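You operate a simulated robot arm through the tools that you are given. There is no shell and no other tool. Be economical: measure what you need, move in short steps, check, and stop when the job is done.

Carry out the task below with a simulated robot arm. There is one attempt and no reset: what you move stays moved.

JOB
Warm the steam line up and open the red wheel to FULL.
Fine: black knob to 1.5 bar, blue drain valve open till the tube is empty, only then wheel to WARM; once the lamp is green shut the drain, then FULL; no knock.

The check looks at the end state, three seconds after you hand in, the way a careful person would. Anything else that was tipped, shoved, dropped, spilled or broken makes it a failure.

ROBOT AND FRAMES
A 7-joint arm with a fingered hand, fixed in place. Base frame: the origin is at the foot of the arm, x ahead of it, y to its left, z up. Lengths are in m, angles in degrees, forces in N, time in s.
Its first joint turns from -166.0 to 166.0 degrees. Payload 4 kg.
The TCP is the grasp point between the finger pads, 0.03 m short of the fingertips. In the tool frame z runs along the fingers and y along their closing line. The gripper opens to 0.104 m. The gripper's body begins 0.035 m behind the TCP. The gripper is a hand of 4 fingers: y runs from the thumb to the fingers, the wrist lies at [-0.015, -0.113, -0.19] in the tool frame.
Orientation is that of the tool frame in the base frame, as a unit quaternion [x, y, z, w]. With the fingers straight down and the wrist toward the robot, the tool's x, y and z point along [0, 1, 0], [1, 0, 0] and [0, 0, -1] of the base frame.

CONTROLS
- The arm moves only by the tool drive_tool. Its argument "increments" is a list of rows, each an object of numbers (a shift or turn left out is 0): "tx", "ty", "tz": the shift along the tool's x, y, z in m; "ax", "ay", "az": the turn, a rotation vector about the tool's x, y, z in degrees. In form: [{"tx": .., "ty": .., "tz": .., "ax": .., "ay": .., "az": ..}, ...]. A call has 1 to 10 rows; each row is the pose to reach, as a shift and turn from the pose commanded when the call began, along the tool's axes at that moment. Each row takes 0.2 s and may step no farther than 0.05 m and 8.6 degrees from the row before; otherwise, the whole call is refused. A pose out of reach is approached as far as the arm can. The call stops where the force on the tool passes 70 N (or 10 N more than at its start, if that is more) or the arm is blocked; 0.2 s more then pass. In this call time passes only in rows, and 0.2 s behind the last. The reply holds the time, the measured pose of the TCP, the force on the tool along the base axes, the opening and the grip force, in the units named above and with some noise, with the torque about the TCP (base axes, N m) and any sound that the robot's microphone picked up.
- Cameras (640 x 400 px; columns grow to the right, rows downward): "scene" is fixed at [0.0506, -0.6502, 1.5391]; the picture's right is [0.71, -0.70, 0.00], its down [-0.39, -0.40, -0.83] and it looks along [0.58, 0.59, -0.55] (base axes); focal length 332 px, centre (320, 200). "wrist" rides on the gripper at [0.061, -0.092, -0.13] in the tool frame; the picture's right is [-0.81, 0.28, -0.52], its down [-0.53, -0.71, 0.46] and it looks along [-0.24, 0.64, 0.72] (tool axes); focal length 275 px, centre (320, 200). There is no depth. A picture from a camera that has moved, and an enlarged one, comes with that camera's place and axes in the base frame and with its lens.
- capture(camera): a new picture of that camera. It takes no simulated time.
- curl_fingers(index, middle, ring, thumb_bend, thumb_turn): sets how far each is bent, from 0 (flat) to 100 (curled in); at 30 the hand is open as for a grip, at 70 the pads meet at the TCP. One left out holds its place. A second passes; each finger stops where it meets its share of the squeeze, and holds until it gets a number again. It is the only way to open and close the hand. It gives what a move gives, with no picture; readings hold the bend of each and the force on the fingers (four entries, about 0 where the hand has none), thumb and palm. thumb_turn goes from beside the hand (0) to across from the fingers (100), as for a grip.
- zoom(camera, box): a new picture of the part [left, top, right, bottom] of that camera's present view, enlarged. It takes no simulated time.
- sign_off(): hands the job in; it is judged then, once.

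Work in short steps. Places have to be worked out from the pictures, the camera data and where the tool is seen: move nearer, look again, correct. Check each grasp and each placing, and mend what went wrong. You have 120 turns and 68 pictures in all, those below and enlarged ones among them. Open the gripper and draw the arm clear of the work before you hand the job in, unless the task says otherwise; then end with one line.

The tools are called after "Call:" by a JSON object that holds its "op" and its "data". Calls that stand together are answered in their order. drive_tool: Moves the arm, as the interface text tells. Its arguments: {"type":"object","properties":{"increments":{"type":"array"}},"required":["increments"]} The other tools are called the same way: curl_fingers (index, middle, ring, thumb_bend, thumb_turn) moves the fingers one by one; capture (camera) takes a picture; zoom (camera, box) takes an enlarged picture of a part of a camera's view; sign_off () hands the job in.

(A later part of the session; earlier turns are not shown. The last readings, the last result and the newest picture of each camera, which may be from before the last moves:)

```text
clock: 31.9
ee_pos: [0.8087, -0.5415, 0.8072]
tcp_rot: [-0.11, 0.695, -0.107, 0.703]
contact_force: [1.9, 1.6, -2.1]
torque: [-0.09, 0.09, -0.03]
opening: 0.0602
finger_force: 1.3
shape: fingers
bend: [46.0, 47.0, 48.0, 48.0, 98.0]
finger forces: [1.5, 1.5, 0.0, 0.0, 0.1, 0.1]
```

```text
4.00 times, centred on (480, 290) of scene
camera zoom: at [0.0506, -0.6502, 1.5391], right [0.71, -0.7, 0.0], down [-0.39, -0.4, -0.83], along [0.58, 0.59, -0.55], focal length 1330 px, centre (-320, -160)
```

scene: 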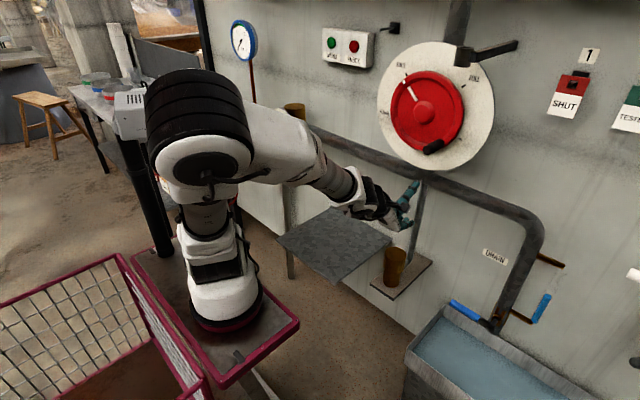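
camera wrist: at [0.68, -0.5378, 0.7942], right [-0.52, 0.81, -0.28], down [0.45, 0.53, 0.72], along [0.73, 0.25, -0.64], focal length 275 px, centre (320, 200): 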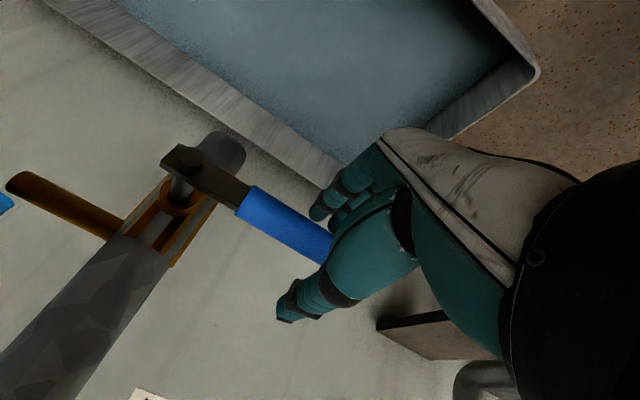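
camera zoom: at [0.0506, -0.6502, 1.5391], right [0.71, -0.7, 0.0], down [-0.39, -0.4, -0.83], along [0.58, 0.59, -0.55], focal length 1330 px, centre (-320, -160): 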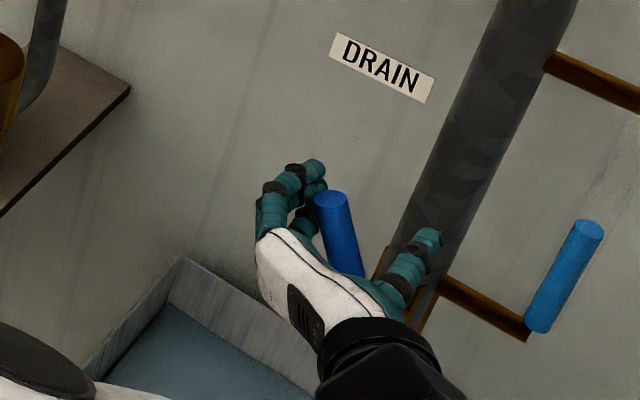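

Lever is ~65-70° up. I finish the arc gently.

Call:
{"op": "drive_tool", "data": {"increments": [{"tx": 0.001, "ty": -0.011, "az": 6}, {"tx": 0.003, "ty": -0.021, "az": 12}, {"tx": 0.006, "ty": -0.032, "az": 18}, {"tx": 0.008, "ty": -0.041, "az": 20}]}}

Call:
{"op": "zoom", "data": {"camera": "scene", "box": [400, 240, 560, 340]}}

```text
clock: 32.9
ee_pos: [0.8081, -0.5819, 0.8117]
tcp_rot: [0.013, 0.704, 0.015, 0.71]
contact_force: [-1.4, 0.9, -1.5]
torque: [-0.02, 0.05, 0.04]
opening: 0.0603
finger_force: 0.7
shape: fingers
bend: [46.0, 47.0, 48.0, 48.0, 98.0]
finger forces: [1.8, 0.4, 0.1, 0.0, 0.1, 0.1]
```

```text
4.00 times, centred on (480, 290) of scene
camera zoom: at [0.0506, -0.6502, 1.5391], right [0.71, -0.7, 0.0], down [-0.39, -0.4, -0.83], along [0.58, 0.59, -0.55], focal length 1330 px, centre (-320, -160)
```

zoom: 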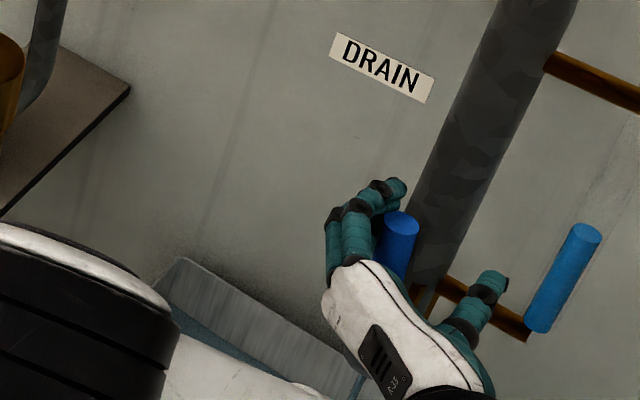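

Nearly vertical; a small extra push to reach the open stop.

Call:
{"op": "drive_tool", "data": {"increments": [{"ty": -0.005}, {"ty": -0.01}]}}

Call:
{"op": "zoom", "data": {"camera": "scene", "box": [440, 240, 600, 340]}}

```text
clock: 33.5
ee_pos: [0.808, -0.5896, 0.8117]
tcp_rot: [0.012, 0.704, 0.012, 0.71]
contact_force: [0.7, 2.9, 0.6]
torque: [0.04, 0.0, 0.02]
opening: 0.0603
finger_force: 1.6
shape: fingers
bend: [46.0, 48.0, 48.0, 48.0, 98.0]
finger forces: [2.1, 0.4, 0.0, 0.0, 0.0, 0.1]
```

```text
4.00 times, centred on (520, 290) of scene
camera zoom: at [0.0506, -0.6502, 1.5391], right [0.71, -0.7, 0.0], down [-0.39, -0.4, -0.83], along [0.58, 0.59, -0.55], focal length 1330 px, centre (-480, -160)
```

zoom: 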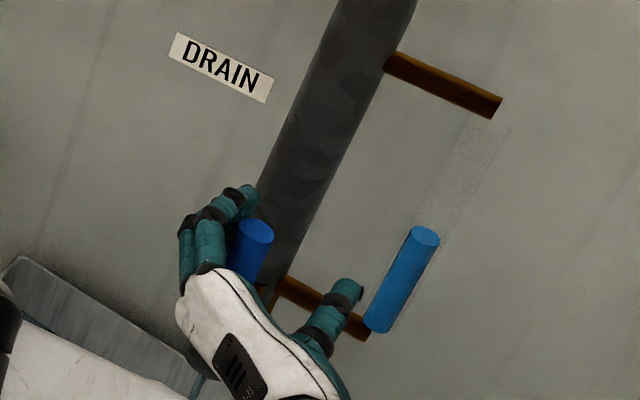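

The tube level has started falling. The handle still seems to lean slightly left, so I push a bit more, watching the force.

Call:
{"op": "drive_tool", "data": {"increments": [{"ty": -0.005}, {"ty": -0.01}, {"ty": -0.015}]}}

Call:
{"op": "zoom", "data": {"camera": "scene", "box": [440, 240, 600, 340]}}

```text
clock: 34.3
ee_pos: [0.8053, -0.5989, 0.8198]
tcp_rot: [0.012, 0.705, 0.014, 0.709]
contact_force: [3.3, 7.9, -4.3]
torque: [-0.05, 0.0, 0.01]
opening: 0.068
finger_force: 4.2
shape: fingers
bend: [40.0, 47.0, 48.0, 48.0, 98.0]
finger forces: [7.7, 0.6, 0.0, 0.0, 0.1, 0.0]
out of reach, approached as far as the arm can: row 1, 2, 3
```

```text
4.00 times, centred on (520, 290) of scene
camera zoom: at [0.0506, -0.6502, 1.5391], right [0.71, -0.7, 0.0], down [-0.39, -0.4, -0.83], along [0.58, 0.59, -0.55], focal length 1330 px, centre (-480, -160)
```

zoom: 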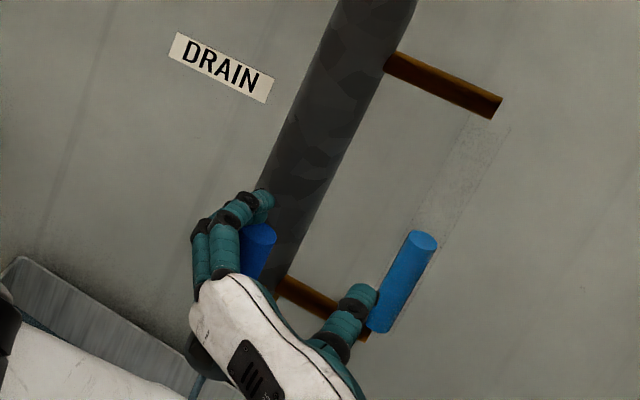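

The lever is at its stop (force rises, no motion). I centre the cage around it and withdraw straight back.

Call:
{"op": "drive_tool", "data": {"increments": [{"ty": 0.012}, {"ty": 0.018, "tz": -0.02}, {"ty": 0.018, "tz": -0.06}, {"ty": 0.018, "tz": -0.1}, {"ty": 0.018, "tz": -0.14}]}}

Call:
{"op": "zoom", "data": {"camera": "scene", "box": [440, 240, 600, 340]}}

```text
clock: 35.5
ee_pos: [0.6676, -0.582, 0.8177]
tcp_rot: [0.011, 0.704, 0.015, 0.71]
contact_force: [0.1, -0.1, 1.4]
torque: [-0.02, 0.02, 0.0]
opening: 0.058
finger_force: 0.0
shape: fingers
bend: [48.0, 48.0, 48.0, 48.0, 98.0]
finger forces: [0.0, 0.1, 0.0, 0.1, 0.1, 0.0]
```

```text
4.00 times, centred on (520, 290) of scene
camera zoom: at [0.0506, -0.6502, 1.5391], right [0.71, -0.7, 0.0], down [-0.39, -0.4, -0.83], along [0.58, 0.59, -0.55], focal length 1330 px, centre (-480, -160)
```

zoom: 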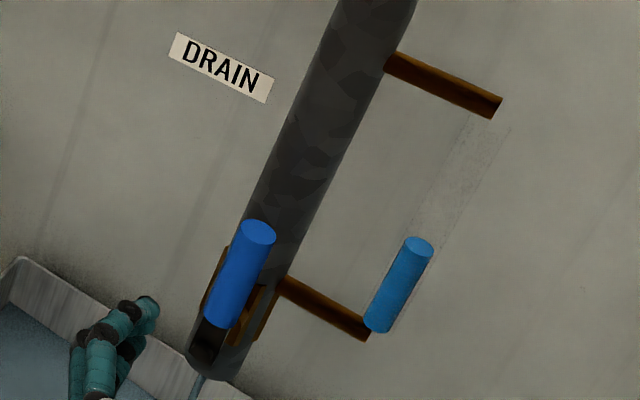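

Drain fully open and the tube is slowly emptying. Meanwhile I move up to a standoff in front of the wheel's peg (est. y≈-0.30, z≈1.19), rolling back to fingers-down.

Call:
{"op": "drive_tool", "data": {"increments": [{"tx": -0.037, "ty": 0.024, "tz": -0.003, "az": -8.5}, {"tx": -0.074, "ty": 0.048, "tz": -0.006, "az": -17}, {"tx": -0.111, "ty": 0.072, "tz": -0.009, "az": -25.5}, {"tx": -0.148, "ty": 0.096, "tz": -0.012, "az": -34}, {"tx": -0.185, "ty": 0.12, "tz": -0.015, "az": -42.5}, {"tx": -0.222, "ty": 0.144, "tz": -0.018, "az": -51}, {"tx": -0.259, "ty": 0.168, "tz": -0.021, "az": -59.5}, {"tx": -0.296, "ty": 0.192, "tz": -0.024, "az": -68}, {"tx": -0.333, "ty": 0.216, "tz": -0.027, "az": -76.5}, {"tx": -0.37, "ty": 0.24, "tz": -0.03, "az": -85}]}}

Call:
{"op": "capture", "data": {"camera": "scene"}}

Call:
{"op": "capture", "data": {"camera": "wrist"}}

```text
clock: 37.7
ee_pos: [0.63, -0.3589, 1.194]
tcp_rot: [-0.467, 0.527, -0.469, 0.533]
contact_force: [0.3, 0.2, -0.1]
torque: [0.03, -0.01, 0.01]
opening: 0.0578
finger_force: 0.0
shape: fingers
bend: [48.0, 48.0, 48.0, 48.0, 98.0]
finger forces: [0.1, 0.0, 0.1, 0.0, 0.0, 0.1]
```

```text
23 pictures are left
```

scene: 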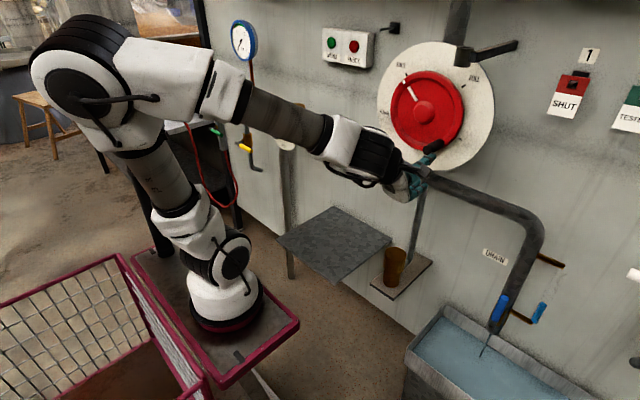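

```text
22 pictures are left
camera wrist: at [0.5006, -0.4318, 1.2777], right [-0.52, 0.84, -0.18], down [0.45, 0.44, 0.78], along [0.73, 0.32, -0.6], focal length 275 px, centre (320, 200)
```

wrist: 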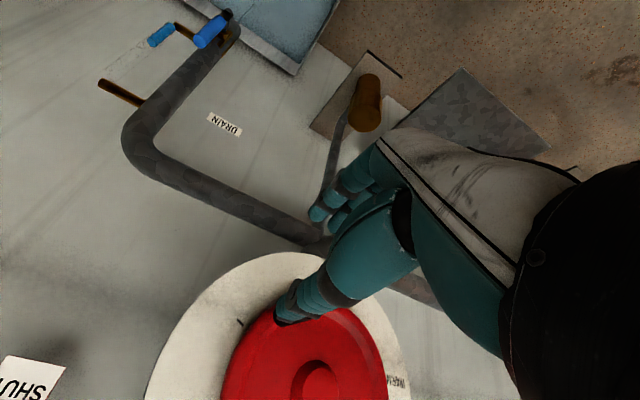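

Hub centre is confirmed near (y,z)=(-0.245,1.256), with the peg around (-0.303,1.192). I open wider, align laterally and advance part way.

Call:
{"op": "curl_fingers", "data": {"index": 32, "middle": 32, "ring": 32, "thumb_bend": 32}}

Call:
{"op": "drive_tool", "data": {"increments": [{"tx": -0.03, "ty": 0.004}, {"tx": -0.056, "ty": 0.009}, {"tx": -0.056, "ty": 0.009, "tz": 0.04}, {"tx": -0.056, "ty": 0.009, "tz": 0.075}]}}

Call:
{"op": "capture", "data": {"camera": "wrist"}}

Call:
{"op": "zoom", "data": {"camera": "scene", "box": [380, 80, 500, 220]}}

```text
clock: 38.7
ee_pos: [0.6304, -0.3591, 1.196]
tcp_rot: [-0.467, 0.527, -0.469, 0.533]
contact_force: [-0.1, 0.0, -0.5]
torque: [-0.02, -0.01, -0.01]
opening: 0.098
finger_force: 0.1
shape: fingers
bend: [32.0, 32.0, 32.0, 32.0, 98.0]
finger forces: [0.1, 0.0, 0.0, 0.0, 0.0, 0.0]
```

```text
clock: 39.7
ee_pos: [0.7052, -0.301, 1.1959]
tcp_rot: [-0.467, 0.527, -0.47, 0.533]
contact_force: [0.4, 0.7, -0.1]
torque: [0.01, -0.05, 0.0]
opening: 0.0979
finger_force: 0.0
shape: fingers
bend: [32.0, 32.0, 32.0, 32.0, 98.0]
finger forces: [0.1, 0.0, 0.1, 0.1, 0.0, 0.1]
```

```text
21 pictures are left
camera wrist: at [0.5747, -0.3743, 1.2778], right [-0.52, 0.84, -0.18], down [0.45, 0.44, 0.78], along [0.73, 0.32, -0.6], focal length 275 px, centre (320, 200)
```

wrist: 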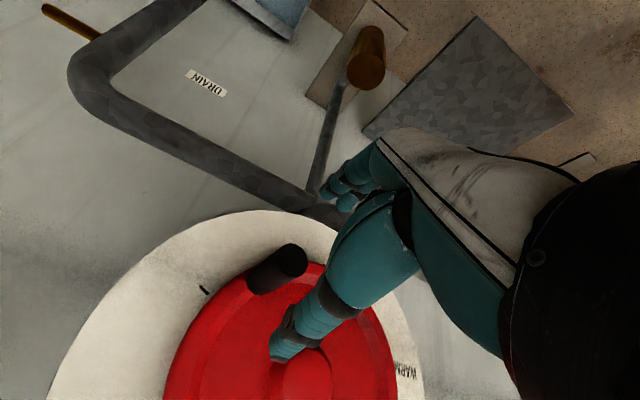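

```text
2.86 times, centred on (440, 150) of scene
camera zoom: at [0.0506, -0.6502, 1.5391], right [0.71, -0.7, 0.0], down [-0.39, -0.4, -0.83], along [0.58, 0.59, -0.55], focal length 950 px, centre (-23, 343)
```

zoom: 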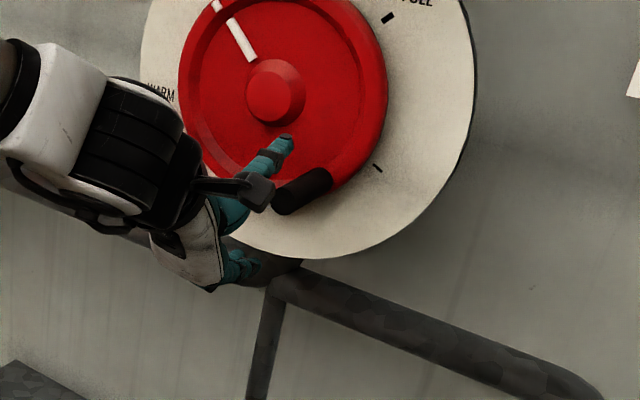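

Peg tip triangulated at (0.738,-0.3145,1.203), rim front near x≈0.785. I adjust and advance so the pads straddle the peg.

Call:
{"op": "drive_tool", "data": {"increments": [{"tx": 0.0126, "ty": -0.0086}, {"tx": 0.0126, "ty": -0.0086, "tz": 0.02}, {"tx": 0.0126, "ty": -0.0086, "tz": 0.04}]}}

Call:
{"op": "curl_fingers", "data": {"index": 66, "middle": 66, "ring": 66, "thumb_bend": 66}}

Call:
{"op": "capture", "data": {"camera": "wrist"}}

Call:
{"op": "zoom", "data": {"camera": "scene", "box": [490, 240, 580, 340]}}

```text
clock: 40.5
ee_pos: [0.7443, -0.3134, 1.2028]
tcp_rot: [-0.468, 0.526, -0.468, 0.534]
contact_force: [0.0, 0.0, -0.5]
torque: [-0.04, -0.02, 0.01]
opening: 0.0979
finger_force: 0.1
shape: fingers
bend: [32.0, 32.0, 32.0, 32.0, 98.0]
finger forces: [0.0, 0.0, 0.0, 0.1, 0.1, 0.0]
```

```text
clock: 41.5
ee_pos: [0.7447, -0.3119, 1.2013]
tcp_rot: [-0.467, 0.527, -0.47, 0.532]
contact_force: [-0.6, 0.0, -7.2]
torque: [-0.03, 0.2, 0.04]
opening: 0.0177
finger_force: 3.5
shape: fingers
bend: [61.0, 63.0, 66.0, 65.0, 97.0]
finger forces: [3.8, 3.3, 0.1, 0.0, 0.5, 0.0]
```

```text
19 pictures are left
camera wrist: at [0.6149, -0.3861, 1.285], right [-0.52, 0.84, -0.18], down [0.45, 0.44, 0.78], along [0.73, 0.32, -0.6], focal length 275 px, centre (320, 200)
```

wrist: 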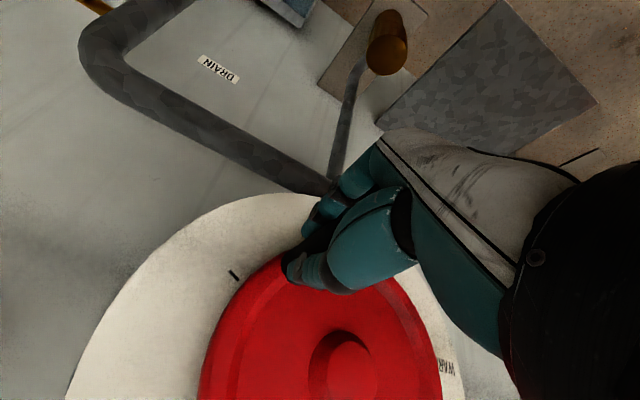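

```text
4.00 times, centred on (535, 290) of scene
camera zoom: at [0.0506, -0.6502, 1.5391], right [0.71, -0.7, 0.0], down [-0.39, -0.4, -0.83], along [0.58, 0.59, -0.55], focal length 1330 px, centre (-540, -160)
```

zoom: 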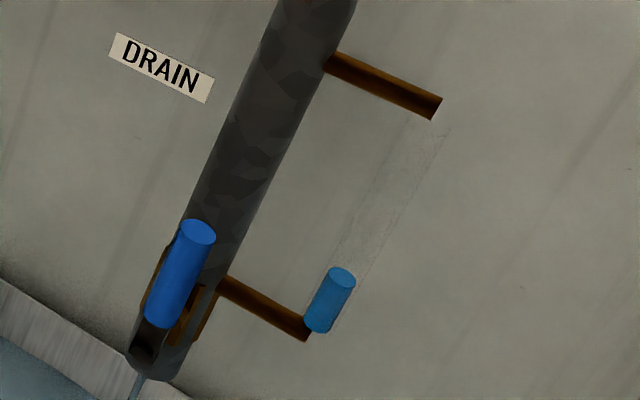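

Peg is gripped; tube is about half emptied. I firm up the grip and wait for the tube to run dry.

Call:
{"op": "curl_fingers", "data": {"index": 68, "middle": 68, "ring": 72, "thumb_bend": 72}}

Call:
{"op": "drive_tool", "data": {"increments": [{"tx": 0}, {"tx": 0}, {"tx": 0}, {"tx": 0}, {"tx": 0}, {"tx": 0}, {"tx": 0}, {"tx": 0}, {"tx": 0}, {"tx": 0}]}}

Call:
{"op": "drive_tool", "data": {"increments": [{"tx": 0}, {"tx": 0}, {"tx": 0}, {"tx": 0}, {"tx": 0}, {"tx": 0}, {"tx": 0}, {"tx": 0}, {"tx": 0}, {"tx": 0}]}}

Call:
{"op": "drive_tool", "data": {"increments": [{"tx": 0}, {"tx": 0}, {"tx": 0}, {"tx": 0}, {"tx": 0}, {"tx": 0}, {"tx": 0}, {"tx": 0}, {"tx": 0}, {"tx": 0}]}}

Call:
{"op": "drive_tool", "data": {"increments": [{"tx": 0}, {"tx": 0}, {"tx": 0}, {"tx": 0}, {"tx": 0}, {"tx": 0}, {"tx": 0}, {"tx": 0}, {"tx": 0}, {"tx": 0}]}}

Call:
{"op": "zoom", "data": {"camera": "scene", "box": [490, 240, 580, 340]}}

```text
clock: 42.5
ee_pos: [0.7444, -0.3135, 1.2023]
tcp_rot: [-0.467, 0.527, -0.469, 0.533]
contact_force: [1.2, -0.9, -3.3]
torque: [-0.08, 0.11, -0.03]
opening: 0.0156
finger_force: 6.7
shape: fingers
bend: [62.0, 63.0, 72.0, 67.0, 97.0]
finger forces: [4.5, 4.1, 0.0, 0.0, 4.6, 0.1]
```

```text
clock: 44.7
ee_pos: [0.7453, -0.3142, 1.2024]
tcp_rot: [-0.468, 0.526, -0.468, 0.534]
contact_force: [1.3, -1.1, -3.0]
torque: [-0.08, 0.14, -0.02]
opening: 0.0155
finger_force: 6.8
shape: fingers
bend: [62.0, 63.0, 72.0, 67.0, 97.0]
finger forces: [4.5, 3.7, 0.0, 0.0, 4.9, 0.0]
```

```text
clock: 46.9
ee_pos: [0.7441, -0.3138, 1.2026]
tcp_rot: [-0.466, 0.527, -0.469, 0.533]
contact_force: [1.9, -2.3, -3.5]
torque: [-0.07, 0.06, -0.05]
opening: 0.0156
finger_force: 7.0
shape: fingers
bend: [62.0, 63.0, 72.0, 67.0, 97.0]
finger forces: [4.7, 3.7, 0.1, 0.1, 4.9, 0.0]
```

```text
clock: 49.1
ee_pos: [0.7452, -0.3124, 1.202]
tcp_rot: [-0.467, 0.526, -0.469, 0.533]
contact_force: [1.3, -2.8, -3.4]
torque: [-0.07, 0.11, -0.07]
opening: 0.0155
finger_force: 6.5
shape: fingers
bend: [62.0, 63.0, 72.0, 67.0, 97.0]
finger forces: [4.6, 3.7, 0.0, 0.1, 5.0, 0.1]
```

```text
clock: 51.3
ee_pos: [0.7447, -0.3126, 1.2018]
tcp_rot: [-0.467, 0.527, -0.469, 0.533]
contact_force: [1.8, -2.0, -3.4]
torque: [-0.08, 0.08, -0.05]
opening: 0.0155
finger_force: 7.1
shape: fingers
bend: [62.0, 63.0, 72.0, 67.0, 97.0]
finger forces: [4.6, 3.7, 0.1, 0.0, 5.0, 0.0]
```

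```text
4.00 times, centred on (535, 290) of scene
camera zoom: at [0.0506, -0.6502, 1.5391], right [0.71, -0.7, 0.0], down [-0.39, -0.4, -0.83], along [0.58, 0.59, -0.55], focal length 1330 px, centre (-540, -160)
```

zoom: 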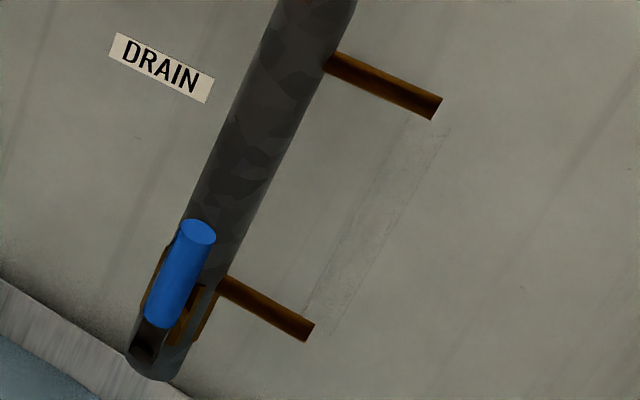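

The tube is empty. Now I turn the wheel slowly counter-clockwise toward WARM, following the peg's arc (first ~25°).

Call:
{"op": "drive_tool", "data": {"increments": [{"tx": 0.0021, "ty": -0.0033}, {"tx": 0.0042, "ty": -0.0067}, {"tx": 0.006, "ty": -0.0101}, {"tx": 0.0078, "ty": -0.0137}, {"tx": 0.0093, "ty": -0.0173}, {"tx": 0.0106, "ty": -0.021}, {"tx": 0.0119, "ty": -0.0246}, {"tx": 0.0129, "ty": -0.0284}, {"tx": 0.0139, "ty": -0.0323}, {"tx": 0.0146, "ty": -0.0362}]}}

Call:
{"op": "zoom", "data": {"camera": "scene", "box": [310, 20, 510, 170]}}

```text
clock: 53.5
ee_pos: [0.7466, -0.3338, 1.2351]
tcp_rot: [-0.467, 0.527, -0.469, 0.533]
contact_force: [-6.9, -9.9, -11.0]
torque: [-0.23, 0.39, -0.24]
opening: 0.0132
finger_force: 9.8
shape: fingers
bend: [61.0, 61.0, 72.0, 70.0, 98.0]
finger forces: [11.2, 6.6, 0.0, 0.1, 2.5, 0.0]
```

```text
2.67 times, centred on (410, 95) of scene
camera zoom: at [0.0506, -0.6502, 1.5391], right [0.71, -0.7, 0.0], down [-0.39, -0.4, -0.83], along [0.58, 0.59, -0.55], focal length 886 px, centre (80, 480)
```

zoom: 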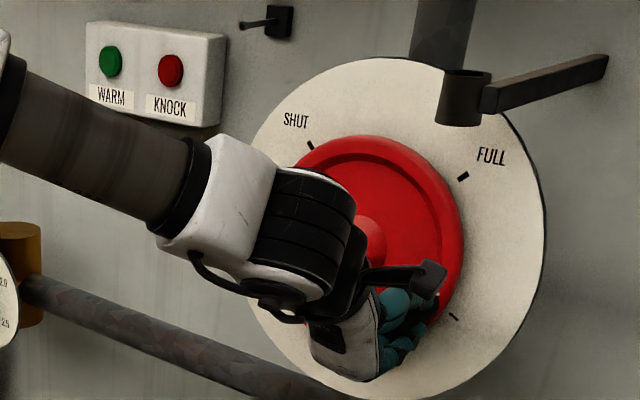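

No sound; forces are moderate with the peg pulling slightly outward. I continue ~35° more toward WARM with a small outward correction.

Call:
{"op": "drive_tool", "data": {"increments": [{"tx": 0.0027, "ty": -0.0054}, {"tx": 0.0042, "ty": -0.0109}, {"tx": 0.0042, "ty": -0.0165}, {"tx": 0.0039, "ty": -0.0219}, {"tx": 0.0034, "ty": -0.0274}, {"tx": 0.0024, "ty": -0.0328}, {"tx": 0.0011, "ty": -0.0382}, {"tx": -0.0004, "ty": -0.0434}, {"tx": -0.0024, "ty": -0.0486}, {"tx": -0.0046, "ty": -0.0536}]}}

Call:
{"op": "zoom", "data": {"camera": "scene", "box": [310, 20, 510, 170]}}

```text
clock: 55.7
ee_pos: [0.745, -0.3373, 1.2908]
tcp_rot: [-0.466, 0.527, -0.47, 0.533]
contact_force: [6.3, -26.7, -1.1]
torque: [-0.4, -0.01, -0.67]
opening: 0.0064
finger_force: 13.7
shape: fingers
bend: [67.0, 62.0, 72.0, 70.0, 97.0]
finger forces: [20.2, 4.6, 0.1, 0.0, 3.2, 0.1]
```

```text
2.67 times, centred on (410, 95) of scene
camera zoom: at [0.0506, -0.6502, 1.5391], right [0.71, -0.7, 0.0], down [-0.39, -0.4, -0.83], along [0.58, 0.59, -0.55], focal length 886 px, centre (80, 480)
```

zoom: 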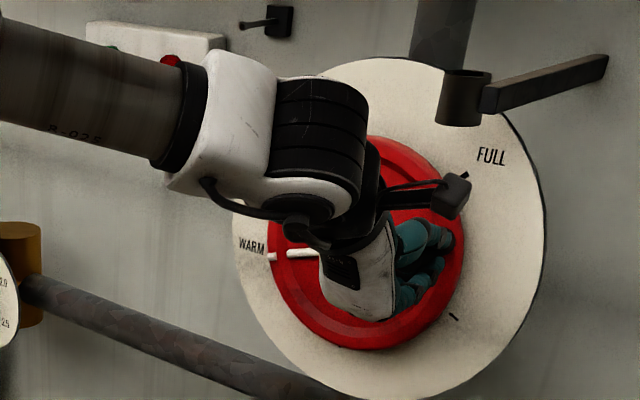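

The mark sits by WARM (turned ≈60°), with the peg pulling the hand outward. I relieve that, release and back out to check mark and lamp.

Call:
{"op": "drive_tool", "data": {"increments": [{"tx": 0.004}, {"tx": 0.007}]}}

Call:
{"op": "curl_fingers", "data": {"index": 32, "middle": 32, "ring": 32, "thumb_bend": 32}}

Call:
{"op": "drive_tool", "data": {"increments": [{"tz": -0.03}, {"tz": -0.07}, {"tz": -0.11, "ty": 0.02, "tx": 0.01}, {"tz": -0.13, "ty": 0.06, "tx": 0.03}, {"tz": -0.13, "ty": 0.1, "tx": 0.05}, {"tz": -0.13, "ty": 0.14, "tx": 0.07}]}}

Call:
{"op": "capture", "data": {"camera": "wrist"}}

Call:
{"op": "zoom", "data": {"camera": "scene", "box": [310, 20, 510, 170]}}

```text
clock: 56.3
ee_pos: [0.7458, -0.3391, 1.2887]
tcp_rot: [-0.468, 0.526, -0.468, 0.534]
contact_force: [0.8, -7.2, -1.0]
torque: [-0.08, 0.08, -0.17]
opening: 0.005
finger_force: 7.0
shape: fingers
bend: [67.0, 63.0, 72.0, 70.0, 97.0]
finger forces: [7.2, 5.6, 0.1, 0.0, 2.2, 0.0]
```

```text
clock: 57.3
ee_pos: [0.7451, -0.3404, 1.2892]
tcp_rot: [-0.467, 0.527, -0.47, 0.533]
contact_force: [0.6, 0.3, -0.9]
torque: [-0.02, 0.02, -0.01]
opening: 0.098
finger_force: 0.1
shape: fingers
bend: [32.0, 32.0, 32.0, 32.0, 97.0]
finger forces: [0.0, 0.1, 0.0, 0.0, 0.0, 0.0]
```

```text
clock: 58.7
ee_pos: [0.6142, -0.395, 1.1426]
tcp_rot: [-0.467, 0.527, -0.47, 0.533]
contact_force: [-0.4, 0.3, -0.4]
torque: [0.0, -0.02, -0.03]
opening: 0.0977
finger_force: 0.1
shape: fingers
bend: [32.0, 32.0, 32.0, 32.0, 97.0]
finger forces: [0.0, 0.1, 0.0, 0.1, 0.1, 0.0]
```

```text
14 pictures are left
camera wrist: at [0.4847, -0.4671, 1.2242], right [-0.52, 0.84, -0.18], down [0.45, 0.44, 0.78], along [0.73, 0.32, -0.6], focal length 275 px, centre (320, 200)
```

wrist: 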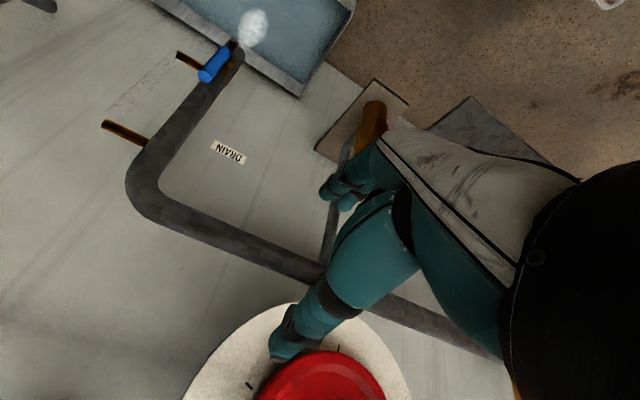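

```text
2.67 times, centred on (410, 95) of scene
camera zoom: at [0.0506, -0.6502, 1.5391], right [0.71, -0.7, 0.0], down [-0.39, -0.4, -0.83], along [0.58, 0.59, -0.55], focal length 886 px, centre (80, 480)
```

zoom: 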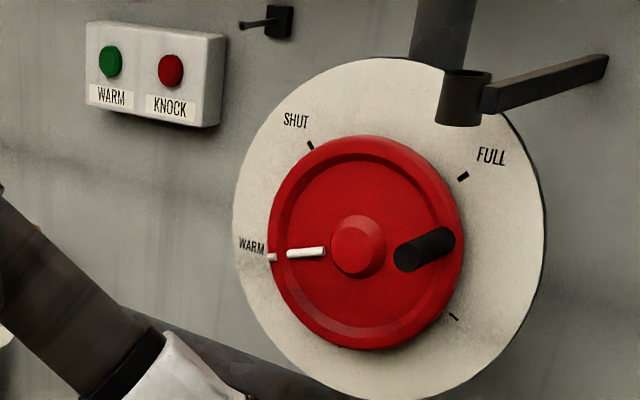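

The mark points at WARM and steam comes from the drain; the green lamp isn't lit yet. While warming I go to the standoff in front of the (now vertical) drain lever, with the same roll as before.

Call:
{"op": "drive_tool", "data": {"increments": [{"tx": 0.0224, "ty": 0.0318, "tz": 0.005, "az": 8.5}, {"tx": 0.0447, "ty": 0.0636, "tz": 0.01, "az": 17}, {"tx": 0.067, "ty": 0.0954, "tz": 0.015, "az": 25.5}, {"tx": 0.0894, "ty": 0.1272, "tz": 0.02, "az": 34}, {"tx": 0.1118, "ty": 0.159, "tz": 0.025, "az": 42.5}, {"tx": 0.134, "ty": 0.1908, "tz": 0.03, "az": 51}, {"tx": 0.1565, "ty": 0.2226, "tz": 0.035, "az": 59.5}, {"tx": 0.1788, "ty": 0.2544, "tz": 0.04, "az": 68}, {"tx": 0.201, "ty": 0.2862, "tz": 0.045, "az": 76.5}, {"tx": 0.2235, "ty": 0.318, "tz": 0.05, "az": 85}]}}

Call:
{"op": "curl_fingers", "data": {"index": 45, "middle": 45, "ring": 45, "thumb_bend": 45}}

Call:
{"op": "drive_tool", "data": {"increments": [{"tx": 0}, {"tx": 0}, {"tx": 0}, {"tx": 0}, {"tx": 0}, {"tx": 0}, {"tx": 0}, {"tx": 0}, {"tx": 0}, {"tx": 0}]}}

Call:
{"op": "drive_tool", "data": {"increments": [{"tx": 0}, {"tx": 0}, {"tx": 0}, {"tx": 0}, {"tx": 0}, {"tx": 0}, {"tx": 0}, {"tx": 0}, {"tx": 0}, {"tx": 0}]}}

Call:
{"op": "capture", "data": {"camera": "scene"}}

```text
clock: 60.9
ee_pos: [0.6685, -0.5758, 0.7994]
tcp_rot: [0.012, 0.703, 0.016, 0.711]
contact_force: [0.1, -0.3, 0.4]
torque: [-0.01, 0.02, 0.02]
opening: 0.098
finger_force: 0.1
shape: fingers
bend: [32.0, 32.0, 32.0, 32.0, 97.0]
finger forces: [0.0, 0.0, 0.0, 0.0, 0.0, 0.0]
```

```text
clock: 61.9
ee_pos: [0.6688, -0.5761, 0.7974]
tcp_rot: [0.012, 0.704, 0.014, 0.71]
contact_force: [0.0, 0.2, 0.5]
torque: [0.05, -0.02, 0.0]
opening: 0.0657
finger_force: 0.1
shape: fingers
bend: [45.0, 45.0, 45.0, 45.0, 97.0]
finger forces: [0.0, 0.0, 0.1, 0.0, 0.0, 0.0]
```

```text
clock: 64.1
ee_pos: [0.6681, -0.5759, 0.798]
tcp_rot: [0.012, 0.704, 0.014, 0.71]
contact_force: [0.0, 0.0, -0.2]
torque: [-0.01, -0.01, 0.04]
opening: 0.0658
finger_force: 0.0
shape: fingers
bend: [45.0, 45.0, 45.0, 45.0, 97.0]
finger forces: [0.0, 0.0, 0.0, 0.1, 0.1, 0.0]
```

```text
clock: 66.3
ee_pos: [0.6689, -0.5768, 0.7964]
tcp_rot: [0.012, 0.704, 0.013, 0.71]
contact_force: [-0.7, 0.6, -0.1]
torque: [-0.01, -0.02, 0.02]
opening: 0.0658
finger_force: 0.0
shape: fingers
bend: [45.0, 45.0, 45.0, 45.0, 97.0]
finger forces: [0.0, 0.0, 0.1, 0.0, 0.0, 0.0]
```

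```text
12 pictures are left
```

scene: 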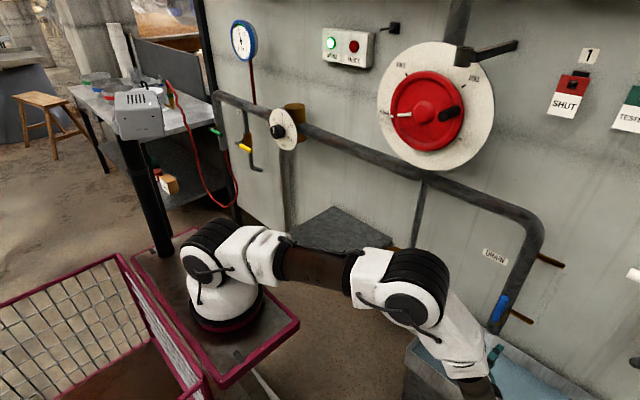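

The green lamp is lit. I advance around the handle and start swinging the lever back left/down to shut.

Call:
{"op": "drive_tool", "data": {"increments": [{"tz": 0.04}, {"tz": 0.08}, {"tz": 0.115}, {"tz": 0.138}]}}

Call:
{"op": "drive_tool", "data": {"increments": [{"ty": 0.012}, {"ty": 0.018}, {"tx": 0.001, "ty": 0.031, "az": -8}, {"tx": 0.004, "ty": 0.0445, "az": -16}, {"tx": 0.008, "ty": 0.057, "az": -24}, {"tx": 0.0146, "ty": 0.069, "az": -32}, {"tx": 0.0225, "ty": 0.08, "az": -40}, {"tx": 0.032, "ty": 0.089, "az": -48}]}}

Call:
{"op": "zoom", "data": {"camera": "scene", "box": [400, 240, 560, 340]}}

```text
clock: 67.3
ee_pos: [0.8081, -0.5767, 0.7984]
tcp_rot: [0.011, 0.704, 0.014, 0.71]
contact_force: [-0.5, -0.7, 0.5]
torque: [0.02, 0.04, 0.0]
opening: 0.0658
finger_force: 0.0
shape: fingers
bend: [45.0, 45.0, 45.0, 45.0, 97.0]
finger forces: [0.0, 0.1, 0.0, 0.0, 0.0, 0.1]
```

```text
clock: 69.1
ee_pos: [0.8092, -0.486, 0.7698]
tcp_rot: [-0.277, 0.647, -0.277, 0.654]
contact_force: [-0.6, -2.3, 0.0]
torque: [0.04, -0.02, -0.04]
opening: 0.0678
finger_force: 1.5
shape: fingers
bend: [45.0, 45.0, 45.0, 43.0, 96.0]
finger forces: [0.0, 0.1, 0.0, 0.1, 1.8, 0.0]
```

```text
4.00 times, centred on (480, 290) of scene
camera zoom: at [0.0506, -0.6502, 1.5391], right [0.71, -0.7, 0.0], down [-0.39, -0.4, -0.83], along [0.58, 0.59, -0.55], focal length 1330 px, centre (-320, -160)
```

zoom: 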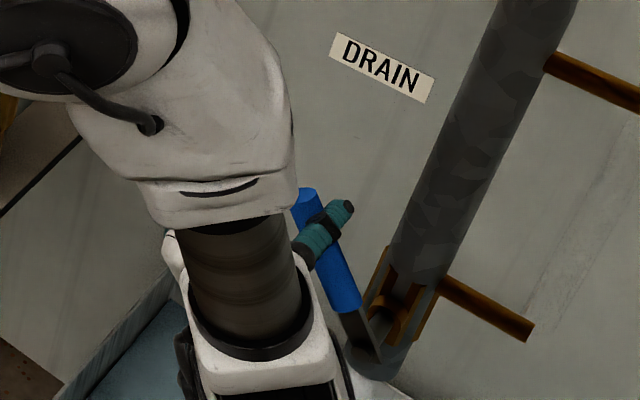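

Lever follows. Continue the arc down to horizontal.

Call:
{"op": "drive_tool", "data": {"increments": [{"tx": 0.001, "ty": 0.0135, "az": -8}, {"tx": 0.004, "ty": 0.027, "az": -16}, {"tx": 0.0085, "ty": 0.04, "az": -24}, {"tx": 0.015, "ty": 0.0525, "az": -32}, {"tx": 0.0228, "ty": 0.063, "az": -40}, {"tx": 0.028, "ty": 0.07, "az": -44}]}}

Call:
{"op": "zoom", "data": {"camera": "scene", "box": [400, 240, 560, 340]}}

```text
clock: 70.5
ee_pos: [0.8087, -0.4572, 0.7001]
tcp_rot: [-0.499, 0.497, -0.501, 0.503]
contact_force: [0.6, -0.3, 1.0]
torque: [0.01, 0.0, -0.01]
opening: 0.0671
finger_force: 0.4
shape: fingers
bend: [45.0, 45.0, 45.0, 44.0, 97.0]
finger forces: [0.1, 0.1, 0.0, 0.1, 1.2, 0.0]
```

```text
4.00 times, centred on (480, 290) of scene
camera zoom: at [0.0506, -0.6502, 1.5391], right [0.71, -0.7, 0.0], down [-0.39, -0.4, -0.83], along [0.58, 0.59, -0.55], focal length 1330 px, centre (-320, -160)
```

zoom: 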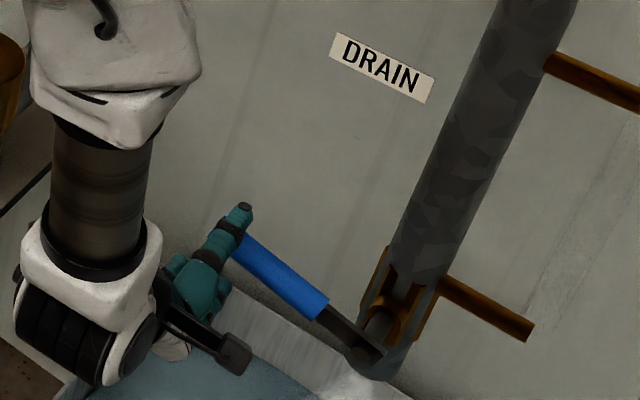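

About 15-20° remains. I press down further with the thumb, shifting slightly toward the pivot, until the stop is felt.

Call:
{"op": "drive_tool", "data": {"increments": [{"tx": 0.006, "ty": 0.008}, {"tx": 0.012, "ty": 0.015}, {"tx": 0.012, "ty": 0.022}, {"tx": 0.012, "ty": 0.028}]}}

Call:
{"op": "drive_tool", "data": {"increments": [{"ty": 0.004}, {"ty": 0.008}]}}

Call:
{"op": "zoom", "data": {"camera": "scene", "box": [400, 240, 560, 340]}}

```text
clock: 71.5
ee_pos: [0.8085, -0.468, 0.6732]
tcp_rot: [-0.498, 0.497, -0.501, 0.504]
contact_force: [0.2, 1.5, 4.0]
torque: [-0.09, -0.03, 0.06]
opening: 0.0697
finger_force: 2.1
shape: fingers
bend: [45.0, 45.0, 45.0, 42.0, 98.0]
finger forces: [0.1, 0.0, 0.0, 0.0, 3.5, 0.0]
```

```text
clock: 72.1
ee_pos: [0.811, -0.4681, 0.6655]
tcp_rot: [-0.498, 0.497, -0.502, 0.504]
contact_force: [1.7, 2.1, 9.3]
torque: [-0.09, -0.03, 0.04]
opening: 0.0778
finger_force: 4.4
shape: fingers
bend: [45.0, 45.0, 45.0, 38.0, 98.0]
finger forces: [0.0, 0.0, 0.0, 0.1, 9.3, 0.0]
```

```text
4.00 times, centred on (480, 290) of scene
camera zoom: at [0.0506, -0.6502, 1.5391], right [0.71, -0.7, 0.0], down [-0.39, -0.4, -0.83], along [0.58, 0.59, -0.55], focal length 1330 px, centre (-320, -160)
```

zoom: 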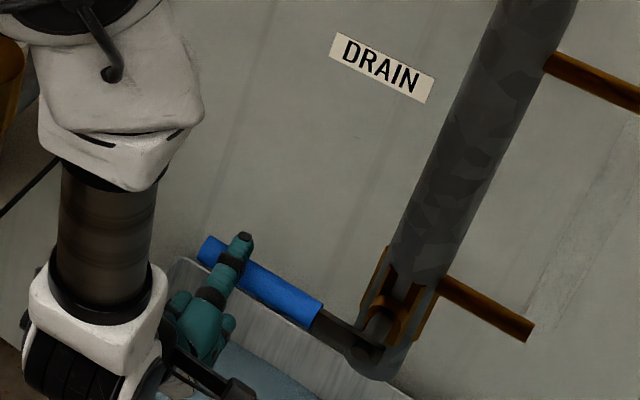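

Drain is at its shut stop. I lift off slightly, withdraw, and rise toward the wheel.

Call:
{"op": "drive_tool", "data": {"increments": [{"ty": -0.012}, {"ty": -0.018, "tz": -0.02}, {"ty": -0.018, "tz": -0.06}, {"ty": -0.018, "tz": -0.1}, {"ty": -0.018, "tz": -0.14}, {"ty": -0.06, "tz": -0.155}, {"ty": -0.105, "tz": -0.165}, {"ty": -0.15, "tz": -0.175}, {"ty": -0.195, "tz": -0.18}, {"ty": -0.24, "tz": -0.185}]}}

Call:
{"op": "drive_tool", "data": {"increments": [{"tx": -0.013, "ty": -0.038, "az": -2.5}, {"tx": -0.026, "ty": -0.077, "az": -5}, {"tx": -0.039, "ty": -0.115, "az": -7.5}, {"tx": -0.052, "ty": -0.154, "az": -10}, {"tx": -0.065, "ty": -0.192, "az": -12.5}, {"tx": -0.078, "ty": -0.23, "az": -15}, {"tx": -0.091, "ty": -0.269, "az": -17.5}, {"tx": -0.104, "ty": -0.307, "az": -20}, {"tx": -0.117, "ty": -0.346, "az": -22.5}, {"tx": -0.13, "ty": -0.384, "az": -25}]}}

Call:
{"op": "curl_fingers", "data": {"index": 32, "middle": 32, "ring": 32, "thumb_bend": 32}}

Call:
{"op": "capture", "data": {"camera": "scene"}}

```text
clock: 74.3
ee_pos: [0.6192, -0.4707, 0.9021]
tcp_rot: [-0.497, 0.499, -0.502, 0.503]
contact_force: [0.1, -0.1, -0.3]
torque: [-0.03, 0.01, 0.02]
opening: 0.0654
finger_force: 0.1
shape: fingers
bend: [45.0, 45.0, 45.0, 45.0, 98.0]
finger forces: [0.0, 0.0, 0.0, 0.0, 0.0, 0.0]
```

```text
clock: 76.5
ee_pos: [0.6165, -0.3407, 1.2872]
tcp_rot: [0.594, -0.378, 0.597, -0.384]
contact_force: [-0.1, 0.6, -0.6]
torque: [-0.02, -0.02, 0.01]
opening: 0.0654
finger_force: 0.1
shape: fingers
bend: [45.0, 45.0, 45.0, 45.0, 98.0]
finger forces: [0.0, 0.0, 0.1, 0.0, 0.0, 0.0]
```

```text
clock: 77.5
ee_pos: [0.6163, -0.3403, 1.2876]
tcp_rot: [0.594, -0.378, 0.598, -0.384]
contact_force: [-1.0, 0.3, 0.5]
torque: [0.0, 0.03, -0.03]
opening: 0.0977
finger_force: 0.1
shape: fingers
bend: [32.0, 32.0, 32.0, 32.0, 98.0]
finger forces: [0.0, 0.0, 0.0, 0.0, 0.0, 0.0]
```

```text
8 pictures are left
```

scene: 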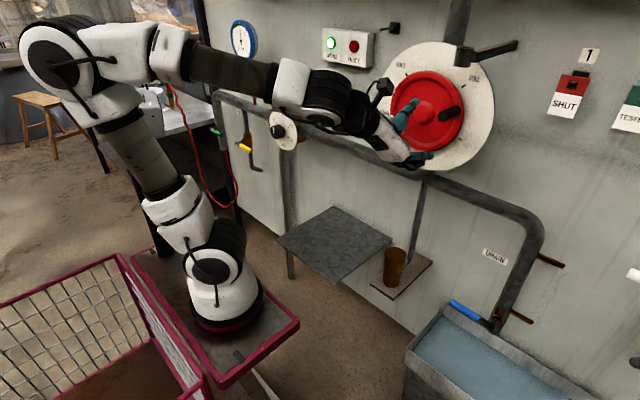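

Drain is shut, lamp green, knock lamp dark. I advance onto the peg and grip it.

Call:
{"op": "drive_tool", "data": {"increments": [{"tz": 0.04}, {"tz": 0.08}, {"tz": 0.11}, {"tz": 0.13}]}}

Call:
{"op": "curl_fingers", "data": {"index": 68, "middle": 68, "ring": 72, "thumb_bend": 72}}

```text
clock: 78.5
ee_pos: [0.7464, -0.3404, 1.2871]
tcp_rot: [0.594, -0.378, 0.598, -0.383]
contact_force: [-0.4, -0.1, -0.3]
torque: [-0.04, 0.0, 0.01]
opening: 0.0978
finger_force: 0.0
shape: fingers
bend: [32.0, 32.0, 32.0, 32.0, 98.0]
finger forces: [0.1, 0.0, 0.1, 0.0, 0.1, 0.0]
```

```text
clock: 79.5
ee_pos: [0.7478, -0.3435, 1.2872]
tcp_rot: [0.594, -0.378, 0.599, -0.383]
contact_force: [0.6, -1.2, 1.3]
torque: [0.04, -0.04, -0.02]
opening: 0.0049
finger_force: 2.6
shape: fingers
bend: [68.0, 66.0, 72.0, 69.0, 96.0]
finger forces: [0.1, 2.1, 0.0, 0.1, 2.8, 0.1]
```

The index isn't touching, so the peg may be off-centre. I take a wrist look.

Call:
{"op": "zoom", "data": {"camera": "wrist", "box": [200, 150, 440, 350]}}

Call:
{"op": "zoom", "data": {"camera": "scene", "box": [370, 50, 500, 180]}}

```text
2.00 times, centred on (320, 250) of wrist
camera zoom: at [0.6165, -0.3592, 1.3953], right [-0.51, 0.62, -0.6], down [0.45, 0.79, 0.43], along [0.73, -0.05, -0.68], focal length 551 px, centre (320, 100)
```

zoom: 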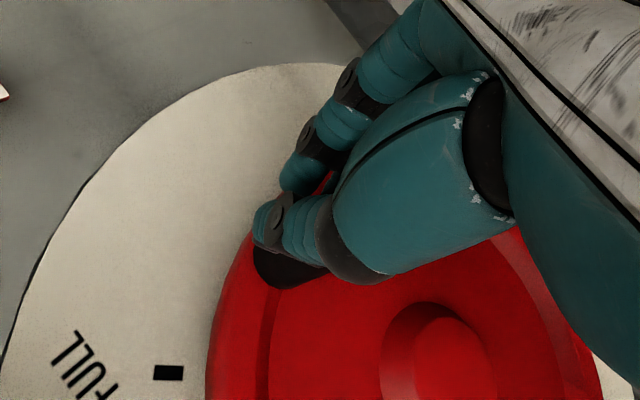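

```text
3.08 times, centred on (435, 115) of scene
camera zoom: at [0.0506, -0.6502, 1.5391], right [0.71, -0.7, 0.0], down [-0.39, -0.4, -0.83], along [0.58, 0.59, -0.55], focal length 1023 px, centre (-34, 462)
```

zoom: 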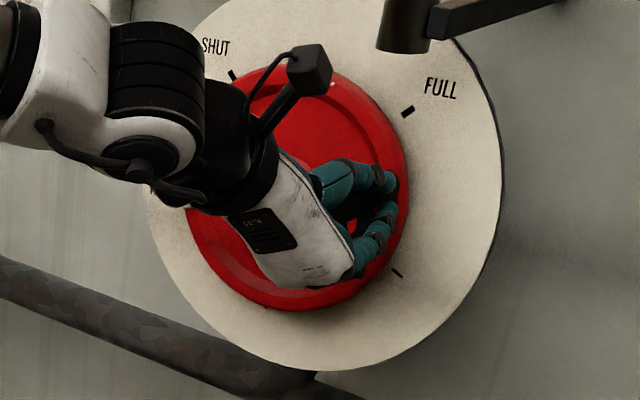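

The peg is about 1 cm to the left of the TCP (−0.333,1.289). I reopen, shift, and re-grip.

Call:
{"op": "curl_fingers", "data": {"index": 40, "middle": 40, "ring": 40, "thumb_bend": 40}}

Call:
{"op": "drive_tool", "data": {"increments": [{"tx": -0.005}, {"tx": -0.01, "ty": -0.003}]}}

Call:
{"op": "curl_fingers", "data": {"index": 68, "middle": 68, "ring": 72, "thumb_bend": 72}}

```text
clock: 80.5
ee_pos: [0.7473, -0.3418, 1.2875]
tcp_rot: [0.595, -0.377, 0.597, -0.384]
contact_force: [-0.1, -0.2, -0.3]
torque: [-0.01, 0.02, -0.02]
opening: 0.0776
finger_force: 0.1
shape: fingers
bend: [40.0, 40.0, 40.0, 40.0, 97.0]
finger forces: [0.1, 0.0, 0.0, 0.0, 0.0, 0.0]
```

```text
clock: 81.1
ee_pos: [0.7468, -0.3309, 1.2854]
tcp_rot: [0.594, -0.378, 0.598, -0.383]
contact_force: [0.3, 0.1, 0.7]
torque: [0.02, -0.03, 0.0]
opening: 0.0774
finger_force: 0.0
shape: fingers
bend: [40.0, 40.0, 40.0, 40.0, 97.0]
finger forces: [0.1, 0.1, 0.0, 0.0, 0.0, 0.0]
```

```text
clock: 82.1
ee_pos: [0.7467, -0.3296, 1.2857]
tcp_rot: [0.594, -0.377, 0.598, -0.383]
contact_force: [2.5, 0.4, 1.7]
torque: [-0.02, -0.04, 0.08]
opening: 0.0178
finger_force: 5.7
shape: fingers
bend: [63.0, 66.0, 72.0, 65.0, 97.0]
finger forces: [3.8, 1.5, 0.0, 0.0, 6.6, 0.0]
```

Solid grip now. Using refined centre (-0.249,1.26), r≈0.087, I continue turning counter-clockwise ~40°, rolling along.

Call:
{"op": "drive_tool", "data": {"increments": [{"tx": 0.0004, "ty": -0.006, "az": -3.25}, {"tx": 0.0004, "ty": -0.0121, "az": -6.5}, {"tx": 0, "ty": -0.0181, "az": -9.75}, {"tx": -0.0008, "ty": -0.0241, "az": -13}, {"tx": -0.0021, "ty": -0.03, "az": -16.25}, {"tx": -0.0038, "ty": -0.0358, "az": -19.5}, {"tx": -0.0058, "ty": -0.0415, "az": -22.75}, {"tx": -0.0083, "ty": -0.047, "az": -26}, {"tx": -0.0111, "ty": -0.0523, "az": -29.25}, {"tx": -0.0143, "ty": -0.0575, "az": -32.5}]}}

```text
clock: 84.3
ee_pos: [0.7475, -0.2934, 1.3331]
tcp_rot: [0.675, -0.196, 0.682, -0.2]
contact_force: [1.0, -4.6, -1.8]
torque: [-0.08, 0.08, -0.2]
opening: 0.0178
finger_force: 7.1
shape: fingers
bend: [61.0, 64.0, 72.0, 67.0, 98.0]
finger forces: [6.5, 3.5, 0.0, 0.0, 4.5, 0.0]
```

Smooth, low force, no sound. Next 40° over the top.

Call:
{"op": "drive_tool", "data": {"increments": [{"tx": -0.0004, "ty": -0.006, "az": -3.25}, {"tx": -0.0011, "ty": -0.012, "az": -6.5}, {"tx": -0.0023, "ty": -0.0179, "az": -9.75}, {"tx": -0.004, "ty": -0.0238, "az": -13}, {"tx": -0.006, "ty": -0.0295, "az": -16.25}, {"tx": -0.0084, "ty": -0.035, "az": -19.5}, {"tx": -0.0111, "ty": -0.0404, "az": -22.75}, {"tx": -0.0143, "ty": -0.0455, "az": -26}, {"tx": -0.0178, "ty": -0.0505, "az": -29.25}, {"tx": -0.0216, "ty": -0.0551, "az": -32.5}]}}

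```text
clock: 86.5
ee_pos: [0.7464, -0.2352, 1.3436]
tcp_rot: [0.704, 0.001, 0.711, -0.001]
contact_force: [-1.8, -5.8, 5.8]
torque: [-0.2, -0.16, -0.21]
opening: 0.0181
finger_force: 8.3
shape: fingers
bend: [60.0, 64.0, 72.0, 67.0, 98.0]
finger forces: [8.6, 3.6, 0.0, 0.0, 4.0, 0.1]
```

At about φ=-9° with grip intact. I continue ~40° more with a gentle roll.

Call:
{"op": "drive_tool", "data": {"increments": [{"tx": -0.0012, "ty": -0.0059, "az": -2}, {"tx": -0.0027, "ty": -0.0118, "az": -4}, {"tx": -0.0047, "ty": -0.0175, "az": -6}, {"tx": -0.007, "ty": -0.0231, "az": -8}, {"tx": -0.0098, "ty": -0.0284, "az": -10}, {"tx": -0.0129, "ty": -0.0336, "az": -12}, {"tx": -0.0164, "ty": -0.0386, "az": -14}, {"tx": -0.0202, "ty": -0.0433, "az": -16}, {"tx": -0.0243, "ty": -0.0477, "az": -18}, {"tx": -0.0287, "ty": -0.0518, "az": -20}]}}

```text
clock: 88.7
ee_pos: [0.7478, -0.1831, 1.3143]
tcp_rot: [0.694, 0.122, 0.699, 0.122]
contact_force: [-2.4, -2.5, 7.2]
torque: [-0.15, -0.17, -0.05]
opening: 0.0181
finger_force: 8.9
shape: fingers
bend: [60.0, 64.0, 72.0, 67.0, 99.0]
finger forces: [9.4, 3.1, 0.0, 0.1, 5.3, 0.0]
```

Still tracking well. Next 40° on the left side, with a bit more roll.

Call:
{"op": "drive_tool", "data": {"increments": [{"tx": -0.0031, "ty": -0.0052, "az": -3}, {"tx": -0.0066, "ty": -0.0101, "az": -6}, {"tx": -0.0104, "ty": -0.0148, "az": -9}, {"tx": -0.0145, "ty": -0.0193, "az": -12}, {"tx": -0.0189, "ty": -0.0234, "az": -15}, {"tx": -0.0236, "ty": -0.0272, "az": -18}, {"tx": -0.0286, "ty": -0.0307, "az": -21}, {"tx": -0.0338, "ty": -0.0338, "az": -24}, {"tx": -0.0392, "ty": -0.0365, "az": -27}, {"tx": -0.0447, "ty": -0.0389, "az": -30}]}}

Call:
{"op": "zoom", "data": {"camera": "scene", "box": [310, 20, 510, 180]}}

```text
clock: 90.9
ee_pos: [0.7478, -0.1629, 1.2598]
tcp_rot: [0.637, 0.299, 0.644, 0.3]
contact_force: [-0.3, 2.3, 6.1]
torque: [-0.18, -0.17, 0.0]
opening: 0.0189
finger_force: 8.6
shape: fingers
bend: [60.0, 64.0, 72.0, 67.0, 99.0]
finger forces: [8.6, 2.8, 0.0, 0.0, 5.5, 0.0]
```

```text
2.50 times, centred on (410, 100) of scene
camera zoom: at [0.0506, -0.6502, 1.5391], right [0.71, -0.7, 0.0], down [-0.39, -0.4, -0.83], along [0.58, 0.59, -0.55], focal length 831 px, centre (95, 450)
```

zoom: 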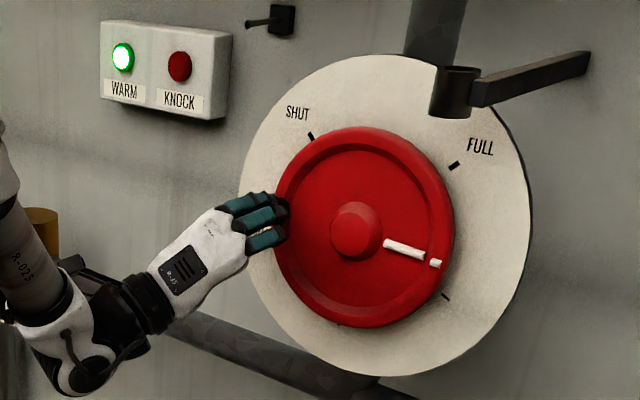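

Lamp stays green, no knock; the mark is at the right, ~45° short of FULL. Final arc.

Call:
{"op": "drive_tool", "data": {"increments": [{"tx": -0.0046, "ty": -0.005, "az": -2}, {"tx": -0.0095, "ty": -0.0097, "az": -4}, {"tx": -0.0148, "ty": -0.014, "az": -6}, {"tx": -0.0204, "ty": -0.0179, "az": -8}, {"tx": -0.0263, "ty": -0.0212, "az": -10}, {"tx": -0.0324, "ty": -0.0242, "az": -12}, {"tx": -0.0388, "ty": -0.0265, "az": -14}, {"tx": -0.0453, "ty": -0.0285, "az": -16}, {"tx": -0.0519, "ty": -0.0299, "az": -18}, {"tx": -0.0587, "ty": -0.0307, "az": -20}]}}

Call:
{"op": "zoom", "data": {"camera": "scene", "box": [310, 20, 510, 180]}}

```text
clock: 93.1
ee_pos: [0.7582, -0.1906, 1.1985]
tcp_rot: [0.576, 0.404, 0.584, 0.405]
contact_force: [-1.4, 5.0, 1.0]
torque: [-0.04, -0.03, 0.15]
opening: 0.0192
finger_force: 4.9
shape: fingers
bend: [59.0, 68.0, 72.0, 68.0, 96.0]
finger forces: [5.3, 0.1, 0.0, 0.1, 5.8, 0.0]
out of reach, approached as far as the arm can: row 3, 4, 5, 6, 7, 8, 9, 10
```

```text
2.50 times, centred on (410, 100) of scene
camera zoom: at [0.0506, -0.6502, 1.5391], right [0.71, -0.7, 0.0], down [-0.39, -0.4, -0.83], along [0.58, 0.59, -0.55], focal length 831 px, centre (95, 450)
```

zoom: 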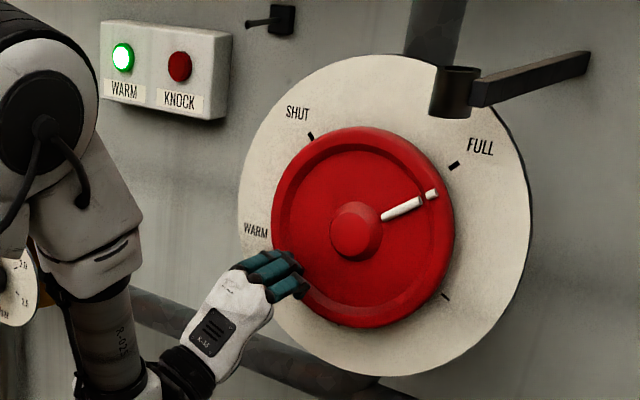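

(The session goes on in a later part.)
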